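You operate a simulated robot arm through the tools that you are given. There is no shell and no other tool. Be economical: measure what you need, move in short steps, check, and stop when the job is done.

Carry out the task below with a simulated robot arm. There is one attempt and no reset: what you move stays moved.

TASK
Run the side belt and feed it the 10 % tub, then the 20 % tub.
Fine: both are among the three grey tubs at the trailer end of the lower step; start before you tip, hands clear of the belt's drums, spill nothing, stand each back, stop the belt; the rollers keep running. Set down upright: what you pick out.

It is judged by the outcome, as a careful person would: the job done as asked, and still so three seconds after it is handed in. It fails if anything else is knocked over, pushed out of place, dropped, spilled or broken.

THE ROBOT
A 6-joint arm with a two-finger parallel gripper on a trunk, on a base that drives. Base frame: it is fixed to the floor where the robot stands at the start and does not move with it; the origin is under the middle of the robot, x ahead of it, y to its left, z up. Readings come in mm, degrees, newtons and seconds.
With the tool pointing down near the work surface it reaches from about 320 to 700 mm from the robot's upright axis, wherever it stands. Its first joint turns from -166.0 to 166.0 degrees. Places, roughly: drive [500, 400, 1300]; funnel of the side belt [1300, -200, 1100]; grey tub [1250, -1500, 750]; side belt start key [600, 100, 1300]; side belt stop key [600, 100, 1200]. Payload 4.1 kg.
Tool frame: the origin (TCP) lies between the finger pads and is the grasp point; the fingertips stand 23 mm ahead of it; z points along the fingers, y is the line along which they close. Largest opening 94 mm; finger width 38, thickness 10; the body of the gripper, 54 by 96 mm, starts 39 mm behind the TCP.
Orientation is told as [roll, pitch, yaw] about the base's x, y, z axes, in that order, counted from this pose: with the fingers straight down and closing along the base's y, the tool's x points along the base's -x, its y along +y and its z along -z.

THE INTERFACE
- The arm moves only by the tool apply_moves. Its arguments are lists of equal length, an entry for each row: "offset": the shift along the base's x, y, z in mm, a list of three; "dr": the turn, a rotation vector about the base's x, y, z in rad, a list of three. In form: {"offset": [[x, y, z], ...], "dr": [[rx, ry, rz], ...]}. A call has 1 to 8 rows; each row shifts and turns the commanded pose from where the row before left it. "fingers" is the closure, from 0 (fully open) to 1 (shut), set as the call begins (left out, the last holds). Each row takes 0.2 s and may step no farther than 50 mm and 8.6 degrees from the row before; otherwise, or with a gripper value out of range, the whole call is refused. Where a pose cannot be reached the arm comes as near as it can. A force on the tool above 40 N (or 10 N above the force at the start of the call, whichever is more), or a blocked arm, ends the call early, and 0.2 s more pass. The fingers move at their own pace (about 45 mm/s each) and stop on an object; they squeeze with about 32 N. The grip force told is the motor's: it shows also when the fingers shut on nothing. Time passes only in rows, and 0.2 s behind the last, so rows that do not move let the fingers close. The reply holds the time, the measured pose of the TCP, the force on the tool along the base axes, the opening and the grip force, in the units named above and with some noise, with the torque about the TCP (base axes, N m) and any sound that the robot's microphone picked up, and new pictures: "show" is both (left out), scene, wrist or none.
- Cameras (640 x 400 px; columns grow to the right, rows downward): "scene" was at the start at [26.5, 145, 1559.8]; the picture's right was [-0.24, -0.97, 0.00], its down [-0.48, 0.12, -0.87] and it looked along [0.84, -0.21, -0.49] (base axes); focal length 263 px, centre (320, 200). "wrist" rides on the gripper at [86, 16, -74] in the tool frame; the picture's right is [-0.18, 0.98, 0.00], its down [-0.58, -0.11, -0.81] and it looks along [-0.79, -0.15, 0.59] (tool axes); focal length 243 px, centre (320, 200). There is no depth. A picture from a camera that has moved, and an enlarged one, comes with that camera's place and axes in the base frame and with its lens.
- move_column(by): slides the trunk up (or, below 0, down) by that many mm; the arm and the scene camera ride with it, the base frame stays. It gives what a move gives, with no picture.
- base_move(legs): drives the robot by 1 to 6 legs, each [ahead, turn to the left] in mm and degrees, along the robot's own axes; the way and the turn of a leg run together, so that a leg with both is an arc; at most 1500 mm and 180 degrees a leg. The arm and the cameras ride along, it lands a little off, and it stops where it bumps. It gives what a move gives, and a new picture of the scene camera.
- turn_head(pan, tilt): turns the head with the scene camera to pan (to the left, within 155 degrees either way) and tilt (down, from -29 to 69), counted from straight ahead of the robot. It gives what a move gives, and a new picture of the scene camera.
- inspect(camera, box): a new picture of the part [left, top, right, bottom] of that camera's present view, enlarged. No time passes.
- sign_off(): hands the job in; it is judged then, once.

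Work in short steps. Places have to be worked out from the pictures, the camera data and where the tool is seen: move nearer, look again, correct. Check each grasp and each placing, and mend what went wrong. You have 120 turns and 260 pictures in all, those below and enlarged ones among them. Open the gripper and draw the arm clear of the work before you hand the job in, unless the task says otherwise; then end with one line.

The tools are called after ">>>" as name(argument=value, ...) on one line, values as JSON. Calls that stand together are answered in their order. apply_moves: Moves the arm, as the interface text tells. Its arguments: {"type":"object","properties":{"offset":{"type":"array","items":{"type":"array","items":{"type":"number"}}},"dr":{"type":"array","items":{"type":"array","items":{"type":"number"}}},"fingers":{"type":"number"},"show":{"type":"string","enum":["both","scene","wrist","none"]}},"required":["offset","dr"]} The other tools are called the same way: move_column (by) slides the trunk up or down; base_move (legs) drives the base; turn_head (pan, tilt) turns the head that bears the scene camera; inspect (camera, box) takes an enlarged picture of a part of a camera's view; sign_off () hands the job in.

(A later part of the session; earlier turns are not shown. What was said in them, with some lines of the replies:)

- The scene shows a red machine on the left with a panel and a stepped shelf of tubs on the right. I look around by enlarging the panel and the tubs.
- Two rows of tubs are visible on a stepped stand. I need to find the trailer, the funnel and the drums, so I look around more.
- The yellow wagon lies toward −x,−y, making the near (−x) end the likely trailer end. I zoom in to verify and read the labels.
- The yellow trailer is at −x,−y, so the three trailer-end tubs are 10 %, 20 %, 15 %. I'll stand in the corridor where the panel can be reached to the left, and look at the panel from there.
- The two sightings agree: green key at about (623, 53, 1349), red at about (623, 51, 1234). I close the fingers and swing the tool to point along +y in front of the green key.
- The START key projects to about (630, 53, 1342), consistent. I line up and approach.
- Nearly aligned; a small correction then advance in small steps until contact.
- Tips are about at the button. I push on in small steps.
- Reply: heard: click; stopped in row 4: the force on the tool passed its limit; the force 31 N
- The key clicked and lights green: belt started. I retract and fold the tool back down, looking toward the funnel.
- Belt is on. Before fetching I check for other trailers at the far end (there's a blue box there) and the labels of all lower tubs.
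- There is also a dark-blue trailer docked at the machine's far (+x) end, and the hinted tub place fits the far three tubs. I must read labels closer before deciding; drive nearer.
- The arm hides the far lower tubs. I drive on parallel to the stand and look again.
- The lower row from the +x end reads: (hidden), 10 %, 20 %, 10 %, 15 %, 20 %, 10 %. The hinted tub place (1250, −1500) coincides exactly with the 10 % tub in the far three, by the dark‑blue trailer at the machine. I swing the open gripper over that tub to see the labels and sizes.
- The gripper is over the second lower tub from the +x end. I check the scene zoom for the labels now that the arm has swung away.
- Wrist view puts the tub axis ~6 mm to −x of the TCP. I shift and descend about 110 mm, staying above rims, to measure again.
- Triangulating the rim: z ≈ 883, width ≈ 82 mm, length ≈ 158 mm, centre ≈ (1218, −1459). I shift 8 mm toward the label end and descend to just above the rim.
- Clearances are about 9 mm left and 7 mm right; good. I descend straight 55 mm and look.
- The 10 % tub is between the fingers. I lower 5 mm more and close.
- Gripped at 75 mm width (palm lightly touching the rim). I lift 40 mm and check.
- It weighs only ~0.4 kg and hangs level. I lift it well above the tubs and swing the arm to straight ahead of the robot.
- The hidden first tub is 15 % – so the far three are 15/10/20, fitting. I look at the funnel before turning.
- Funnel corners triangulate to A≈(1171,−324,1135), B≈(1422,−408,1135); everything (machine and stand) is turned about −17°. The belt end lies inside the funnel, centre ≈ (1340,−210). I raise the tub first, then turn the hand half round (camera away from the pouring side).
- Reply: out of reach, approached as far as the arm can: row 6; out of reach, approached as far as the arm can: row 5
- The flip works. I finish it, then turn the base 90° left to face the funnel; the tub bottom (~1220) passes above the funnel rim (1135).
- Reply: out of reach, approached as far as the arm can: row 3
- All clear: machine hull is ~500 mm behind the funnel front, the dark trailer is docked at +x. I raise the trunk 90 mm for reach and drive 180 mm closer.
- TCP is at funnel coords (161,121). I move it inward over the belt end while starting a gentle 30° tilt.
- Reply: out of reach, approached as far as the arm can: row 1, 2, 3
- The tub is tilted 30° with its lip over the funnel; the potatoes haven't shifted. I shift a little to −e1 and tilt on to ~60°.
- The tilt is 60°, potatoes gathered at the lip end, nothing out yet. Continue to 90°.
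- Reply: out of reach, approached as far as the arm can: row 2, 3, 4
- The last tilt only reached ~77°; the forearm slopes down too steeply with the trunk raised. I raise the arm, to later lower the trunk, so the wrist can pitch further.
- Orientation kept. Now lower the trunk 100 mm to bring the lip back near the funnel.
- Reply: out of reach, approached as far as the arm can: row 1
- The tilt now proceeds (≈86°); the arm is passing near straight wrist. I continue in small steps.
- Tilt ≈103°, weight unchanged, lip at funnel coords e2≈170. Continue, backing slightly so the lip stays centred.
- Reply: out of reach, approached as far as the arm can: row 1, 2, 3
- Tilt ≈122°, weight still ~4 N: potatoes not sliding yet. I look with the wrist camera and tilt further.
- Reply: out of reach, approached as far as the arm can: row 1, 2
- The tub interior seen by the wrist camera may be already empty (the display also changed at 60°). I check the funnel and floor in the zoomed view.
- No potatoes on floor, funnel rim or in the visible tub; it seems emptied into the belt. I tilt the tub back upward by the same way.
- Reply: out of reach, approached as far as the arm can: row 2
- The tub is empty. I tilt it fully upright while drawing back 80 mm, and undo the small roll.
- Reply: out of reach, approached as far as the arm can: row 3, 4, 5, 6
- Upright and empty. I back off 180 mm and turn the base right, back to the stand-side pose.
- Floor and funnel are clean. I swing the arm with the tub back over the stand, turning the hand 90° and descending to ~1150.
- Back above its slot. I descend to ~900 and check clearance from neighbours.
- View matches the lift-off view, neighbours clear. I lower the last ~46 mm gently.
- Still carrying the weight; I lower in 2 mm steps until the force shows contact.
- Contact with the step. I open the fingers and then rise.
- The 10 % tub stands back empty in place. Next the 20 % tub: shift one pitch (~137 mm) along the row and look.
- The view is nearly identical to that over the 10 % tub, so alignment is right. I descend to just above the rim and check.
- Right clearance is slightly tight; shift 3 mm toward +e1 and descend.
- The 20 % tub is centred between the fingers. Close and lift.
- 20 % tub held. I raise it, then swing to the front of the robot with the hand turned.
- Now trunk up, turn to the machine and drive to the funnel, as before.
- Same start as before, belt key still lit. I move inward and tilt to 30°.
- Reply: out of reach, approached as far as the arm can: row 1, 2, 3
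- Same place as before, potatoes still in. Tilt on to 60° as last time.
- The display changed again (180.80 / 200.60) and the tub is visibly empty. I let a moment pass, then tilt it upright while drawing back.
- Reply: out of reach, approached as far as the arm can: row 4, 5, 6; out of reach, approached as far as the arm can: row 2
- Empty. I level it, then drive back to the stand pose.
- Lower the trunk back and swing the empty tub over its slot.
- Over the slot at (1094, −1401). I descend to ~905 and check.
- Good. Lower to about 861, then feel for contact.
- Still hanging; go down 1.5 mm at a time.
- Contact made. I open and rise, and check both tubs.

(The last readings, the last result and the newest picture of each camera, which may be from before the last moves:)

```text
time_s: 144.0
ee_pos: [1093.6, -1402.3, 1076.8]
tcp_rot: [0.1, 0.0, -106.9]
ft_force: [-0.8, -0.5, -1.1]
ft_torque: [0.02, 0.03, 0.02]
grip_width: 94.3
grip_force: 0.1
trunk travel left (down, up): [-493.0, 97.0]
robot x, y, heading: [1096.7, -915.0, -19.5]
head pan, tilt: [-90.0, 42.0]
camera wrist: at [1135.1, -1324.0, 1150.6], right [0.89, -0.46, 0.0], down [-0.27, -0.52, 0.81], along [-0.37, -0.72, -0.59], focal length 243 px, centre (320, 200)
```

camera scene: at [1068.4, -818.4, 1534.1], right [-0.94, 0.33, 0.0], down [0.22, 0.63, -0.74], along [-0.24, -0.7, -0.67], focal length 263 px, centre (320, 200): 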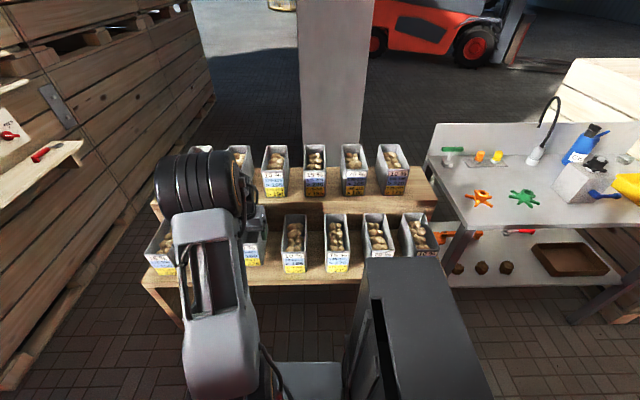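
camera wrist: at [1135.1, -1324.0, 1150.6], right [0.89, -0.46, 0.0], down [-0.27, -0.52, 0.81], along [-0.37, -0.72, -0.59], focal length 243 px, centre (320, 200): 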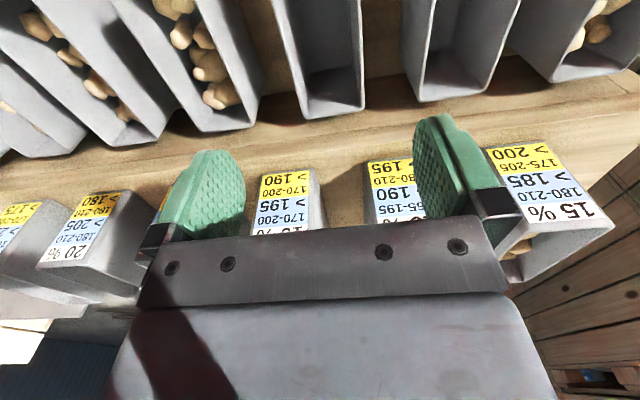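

Both tubs stand empty in their places. I swing the arm to the front, then drive back to the panel.

>>> apply_moves(offset=[[32, 32, 0], [32, 32, 0], [32, 32, 0], [32, 32, 0], [32, 32, 0], [32, 32, 0]], dr=[[0, 0, 0.131], [0, 0, 0.131], [0, 0, 0.131], [0, 0, 0.131], [0, 0, 0.131], [0, 0, 0.131]], show="none")

>>> apply_moves(offset=[[32, 32, 0], [32, 32, 0], [32, 32, 0], [32, 32, 0], [32, 32, 0], [32, 32, 0]], dr=[[0, 0, 0.131], [0, 0, 0.131], [0, 0, 0.131], [0, 0, 0.131], [0, 0, 0.131], [0, 0, 0.131]], show="scene")

>>> inspect(camera="scene", box=[80, 120, 320, 300])

>>> base_move(legs=[[-340, 0], [0, -16], [-650, 0], [0, 33]])

>>> turn_head(pan=35, tilt=25)

```text
time_s: 145.4
ee_pos: [1286.3, -1209.5, 1076.7]
tcp_rot: [0.0, 0.0, -61.7]
ft_force: [-0.5, -0.3, -0.2]
ft_torque: [-0.01, 0.0, 0.02]
grip_width: 94.1
grip_force: 0.1
trunk travel left (down, up): [-493.0, 97.0]
robot x, y, heading: [1099.0, -916.6, -19.3]
head pan, tilt: [-90.0, 42.0]
```

```text
time_s: 146.8
ee_pos: [1476.9, -1017.1, 1076.6]
tcp_rot: [0.1, 0.0, -16.7]
ft_force: [0.3, -0.1, -0.3]
ft_torque: [-0.01, -0.02, -0.03]
grip_width: 94.0
grip_force: 0.0
trunk travel left (down, up): [-493.0, 97.0]
robot x, y, heading: [1098.1, -914.4, -19.2]
head pan, tilt: [-90.0, 42.0]
camera scene: at [1068.8, -817.5, 1534.0], right [-0.94, 0.33, 0.0], down [0.22, 0.63, -0.74], along [-0.24, -0.7, -0.67], focal length 263 px, centre (320, 200)
```

scene: 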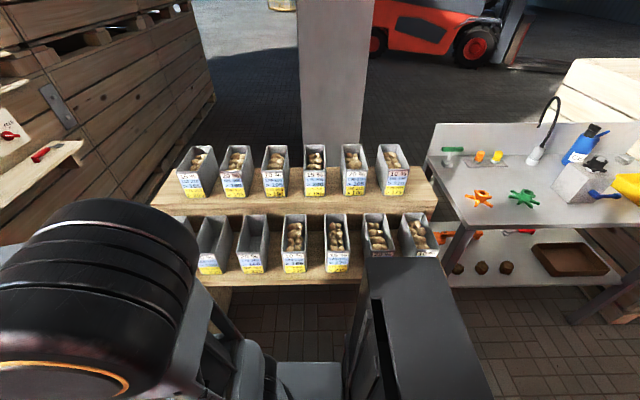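

```text
2.22 times, centred on (200, 210) of scene
camera zoom: at [1068.8, -817.5, 1534.0], right [-0.94, 0.33, 0.0], down [0.22, 0.63, -0.74], along [-0.24, -0.7, -0.67], focal length 584 px, centre (587, 178)
```

zoom: 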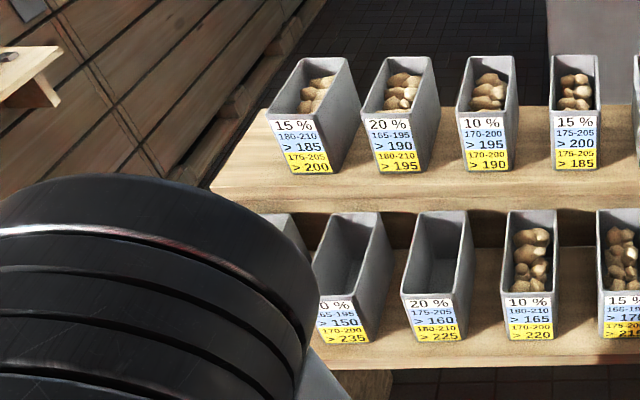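

```text
time_s: 154.7
ee_pos: [641.1, -421.3, 1076.6]
tcp_rot: [0.0, 0.0, -0.7]
ft_force: [-0.1, -0.1, -0.1]
ft_torque: [0.03, 0.02, 0.0]
grip_width: 93.9
grip_force: 0.1
trunk travel left (down, up): [-493.0, 97.0]
robot x, y, heading: [247.6, -426.7, -3.1]
head pan, tilt: [-90.0, 42.0]
camera scene: at [192.8, -341.8, 1534.0], right [-1.0, 0.05, 0.0], down [0.04, 0.67, -0.74], along [-0.04, -0.74, -0.67], focal length 263 px, centre (320, 200)
```

scene: 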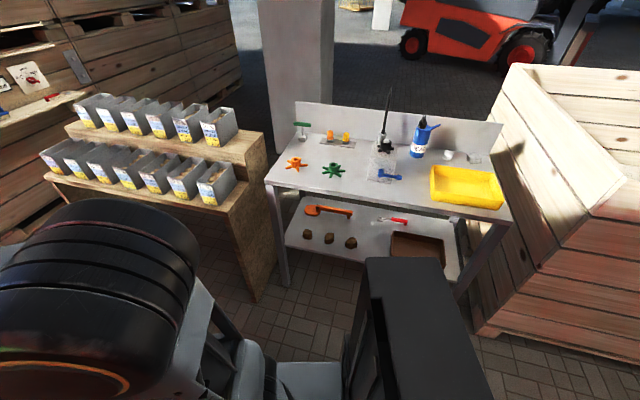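

```text
time_s: 156.8
ee_pos: [641.1, -422.5, 1075.6]
tcp_rot: [0.1, 0.0, -0.7]
ft_force: [-0.5, -1.3, 0.4]
ft_torque: [0.02, -0.02, 0.0]
grip_width: 94.2
grip_force: 0.0
trunk travel left (down, up): [-493.0, 97.0]
robot x, y, heading: [249.4, -428.4, -3.2]
head pan, tilt: [35.0, 25.0]
camera scene: at [275.7, -209.8, 1560.2], right [0.53, -0.85, 0.0], down [-0.36, -0.22, -0.91], along [0.77, 0.48, -0.42], focal length 263 px, centre (320, 200)
```

scene: 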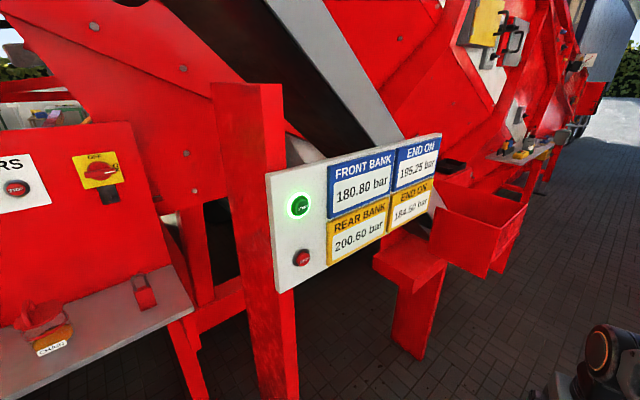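

Everything in place. Now close the fingers and swing to point +y before the red STOP key (≈(631, 52, 1226)).

>>> apply_moves(offset=[[-0.8, 24, 12.5], [-0.8, 24, 12.5], [-0.8, 24, 12.5], [-0.8, 24, 12.5], [-0.8, 24, 12.5], [-0.8, 24, 12.5]], dr=[[0.131, 0, 0], [0.131, 0, 0], [0.131, 0, 0], [0.131, 0, 0], [0.131, 0, 0], [0.131, 0, 0]], fingers=1, show="none")

>>> apply_moves(offset=[[-0.8, 24, 12.5], [-0.8, 24, 12.5], [-0.8, 24, 12.5], [-0.8, 24, 12.5], [-0.8, 24, 12.5], [-0.8, 24, 12.5]], dr=[[0.131, 0, 0], [0.131, 0, 0], [0.131, 0, 0], [0.131, 0, 0], [0.131, 0, 0], [0.131, 0, 0]], show="both")

```text
time_s: 158.2
ee_pos: [636.3, -278.4, 1153.7]
tcp_rot: [45.4, 0.4, -0.4]
ft_force: [-0.2, 0.2, -0.5]
ft_torque: [0.0, 0.0, 0.01]
grip_width: 0.1
grip_force: 31.6
trunk travel left (down, up): [-493.0, 97.0]
robot x, y, heading: [250.4, -426.3, -2.9]
head pan, tilt: [35.0, 25.0]
```

```text
time_s: 159.6
ee_pos: [632.0, -133.6, 1227.6]
tcp_rot: [90.3, 0.6, 0.0]
ft_force: [-0.6, 0.9, -0.1]
ft_torque: [-0.01, 0.0, 0.01]
grip_width: 0.0
grip_force: 31.7
trunk travel left (down, up): [-493.0, 97.0]
robot x, y, heading: [247.8, -427.0, -3.1]
head pan, tilt: [35.0, 25.0]
camera scene: at [275.7, -209.5, 1560.2], right [0.53, -0.85, 0.0], down [-0.36, -0.22, -0.91], along [0.77, 0.48, -0.42], focal length 263 px, centre (320, 200)
camera wrist: at [546.3, -207.8, 1244.2], right [0.19, -0.01, 0.98], down [0.58, -0.81, -0.12], along [0.79, 0.59, -0.15], focal length 243 px, centre (320, 200)
```

scene: 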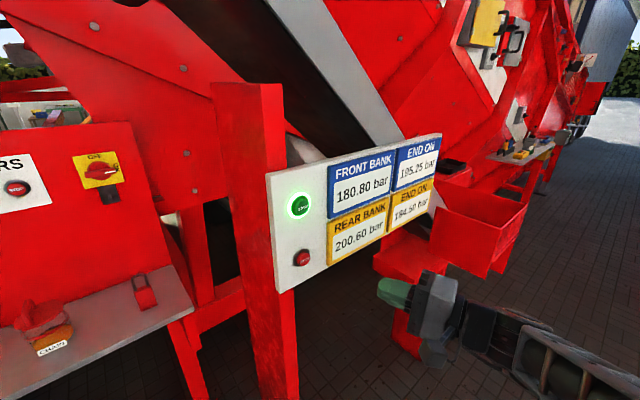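
wrist: 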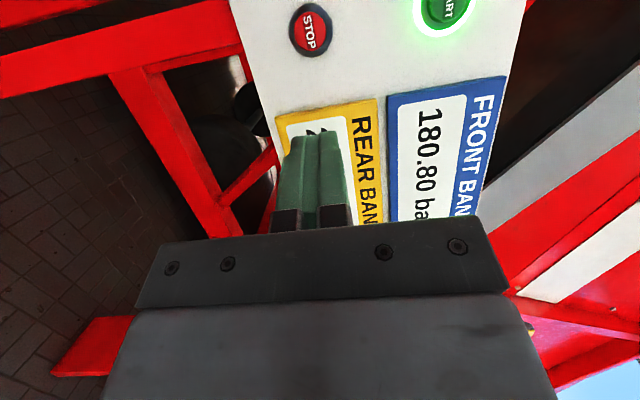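

STOP projects to about (631, 53, 1221). Approach.

>>> apply_moves(offset=[[0, 40, -3], [0, 40, -2], [0, 30, 0]], dr=[[0, 0, 0], [0, 0, 0], [0, 0, 0]], show="wrist")

```text
time_s: 160.3
ee_pos: [632.2, -23.0, 1221.3]
tcp_rot: [90.2, 0.6, 0.0]
ft_force: [-0.4, 0.0, -1.3]
ft_torque: [0.0, 0.02, -0.01]
grip_width: 0.1
grip_force: 32.3
trunk travel left (down, up): [-493.0, 97.0]
robot x, y, heading: [248.6, -426.9, -3.1]
head pan, tilt: [35.0, 25.0]
camera wrist: at [545.9, -97.7, 1237.9], right [0.2, 0.0, 0.98], down [0.58, -0.81, -0.12], along [0.79, 0.59, -0.15], focal length 243 px, centre (320, 200)
```

wrist: 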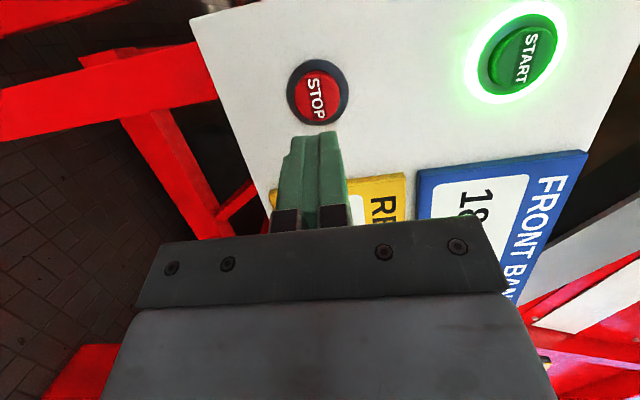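

Well aligned with STOP. I advance and press in small steps.

>>> apply_moves(offset=[[0, 25, -1], [0, 14, 0], [0, 6, 0], [0, 4, 0], [0, 4, 0], [0, 4, 0], [0, 4, 0]], dr=[[0, 0, 0], [0, 0, 0], [0, 0, 0], [0, 0, 0], [0, 0, 0], [0, 0, 0], [0, 0, 0]], show="both")

```text
time_s: 161.7
ee_pos: [632.3, 24.1, 1220.3]
tcp_rot: [90.2, 0.6, -0.4]
ft_force: [-7.8, -28.9, 0.8]
ft_torque: [-0.04, 0.13, -0.21]
grip_width: 0.0
grip_force: 32.4
trunk travel left (down, up): [-493.0, 97.0]
robot x, y, heading: [249.3, -431.6, -3.6]
head pan, tilt: [35.0, 25.0]
heard: click
stopped in row 6: the force on the tool passed its limit (the readings are from after the stop); the commanded pose is now the measured one
camera scene: at [275.2, -215.3, 1561.2], right [0.52, -0.85, 0.0], down [-0.36, -0.22, -0.91], along [0.77, 0.47, -0.42], focal length 263 px, centre (320, 200)
camera wrist: at [546.4, -49.9, 1237.4], right [0.2, 0.0, 0.98], down [0.57, -0.81, -0.12], along [0.79, 0.59, -0.16], focal length 243 px, centre (320, 200)
```

scene: 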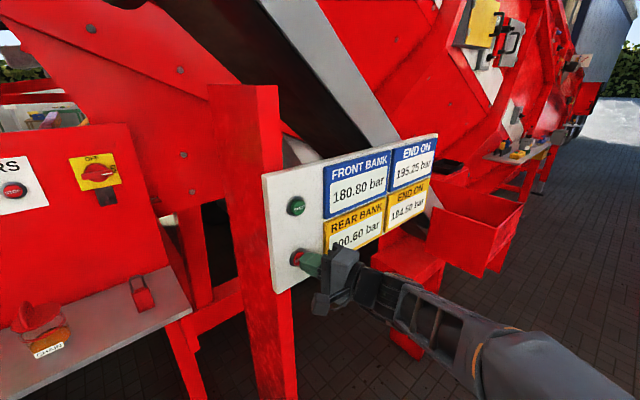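
wrist: 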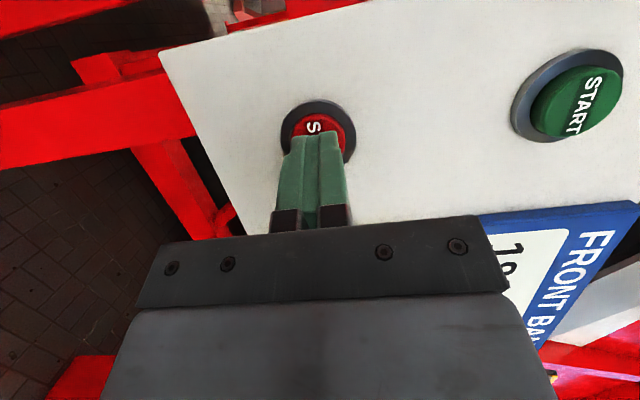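

Click heard and the green light is out: belt stopped. I retract, fold the arm clear, open the gripper and check that the rollers still run.

>>> apply_moves(offset=[[0, -30, 0], [0, -40, 0], [0, -40, 0], [0, -30, -10], [0, -30, -10], [0, -30, -10], [0, -30, -10], [0, -30, -10]], dr=[[0, 0, 0], [0, 0, 0], [0, 0, 0], [-0.131, 0, 0], [-0.131, 0, 0], [-0.131, 0, 0], [-0.131, 0, 0], [-0.131, 0, 0]], show="none")

>>> apply_moves(offset=[[0, -30, -15], [0, -30, -15], [0, -30, -15], [0, -30, -15], [0, -30, -15], [0, -30, -15], [0, -30, -15]], dr=[[-0.131, 0, 0], [-0.131, 0, 0], [-0.131, 0, 0], [-0.131, 0, 0], [-0.131, 0, 0], [-0.131, 0, 0], [-0.131, 0, 0]], fingers=0, show="none")

>>> turn_head(pan=60, tilt=20)

>>> turn_head(pan=10, tilt=30)

```text
time_s: 163.5
ee_pos: [634.2, -232.0, 1167.1]
tcp_rot: [52.2, 0.4, -0.7]
ft_force: [0.0, 1.2, -0.5]
ft_torque: [-0.01, 0.03, 0.0]
grip_width: 0.1
grip_force: 32.1
trunk travel left (down, up): [-493.0, 97.0]
robot x, y, heading: [249.7, -430.0, -3.2]
head pan, tilt: [35.0, 25.0]
```

```text
time_s: 165.1
ee_pos: [632.2, -441.6, 1063.6]
tcp_rot: [-0.1, -0.3, -0.8]
ft_force: [1.0, -0.6, -0.6]
ft_torque: [0.05, 0.01, 0.02]
grip_width: 94.2
grip_force: 0.1
trunk travel left (down, up): [-493.0, 97.0]
robot x, y, heading: [249.4, -430.1, -3.5]
head pan, tilt: [35.0, 25.0]
```

```text
time_s: 166.0
ee_pos: [632.7, -440.0, 1064.0]
tcp_rot: [-0.2, -0.2, -0.7]
ft_force: [0.4, -0.3, 0.1]
ft_torque: [-0.02, 0.01, 0.0]
grip_width: 94.1
grip_force: 0.1
trunk travel left (down, up): [-493.0, 97.0]
robot x, y, heading: [249.0, -425.9, -3.1]
head pan, tilt: [60.0, 20.0]
camera scene: at [249.2, -180.6, 1568.3], right [0.83, -0.55, 0.0], down [-0.19, -0.29, -0.94], along [0.52, 0.78, -0.34], focal length 263 px, centre (320, 200)
```

scene: 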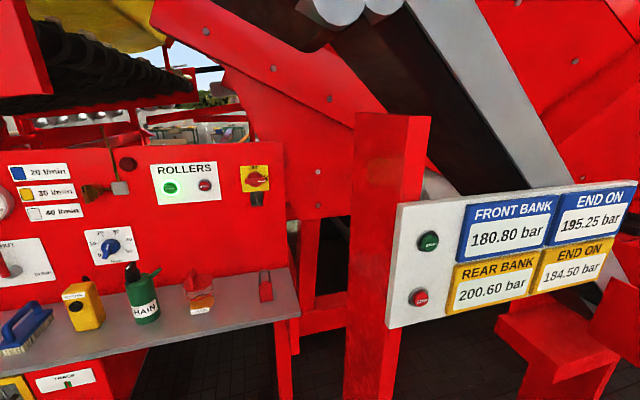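

```text
time_s: 167.2
ee_pos: [631.5, -438.9, 1063.6]
tcp_rot: [-0.1, -0.4, -0.8]
ft_force: [0.6, 0.5, -0.4]
ft_torque: [-0.02, 0.0, -0.02]
grip_width: 94.2
grip_force: 0.1
trunk travel left (down, up): [-493.0, 97.0]
robot x, y, heading: [254.7, -429.5, -3.4]
head pan, tilt: [10.0, 30.0]
camera scene: at [287.8, -247.8, 1552.3], right [0.12, -0.99, 0.0], down [-0.5, -0.06, -0.87], along [0.86, 0.1, -0.5], focal length 263 px, centre (320, 200)
```

scene: 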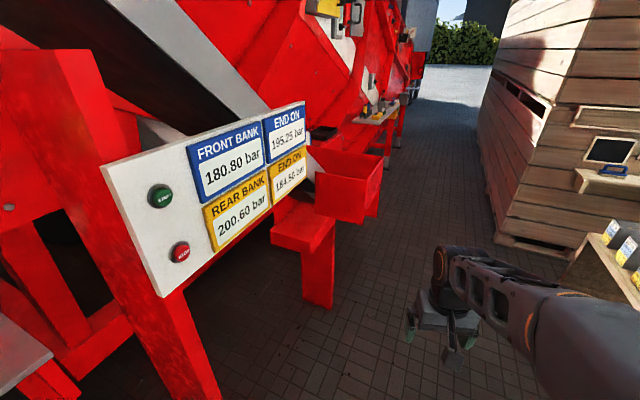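

The rollers' key still glows, the side belt is stopped, both tubs are back upright, and the arm is clear with the gripper open. I hand in.

>>> sign_off()

```text
The job is handed in.
```

The side belt was started, fed the 10 % tub and then the 20 % tub, and stopped. Both tubs stand empty and upright in their places, no spill was visible, and the rollers were left alone. There were two possible trailers, so I took the three tubs by the dark-blue one docked at the machine, because your rough tub position matches that end.
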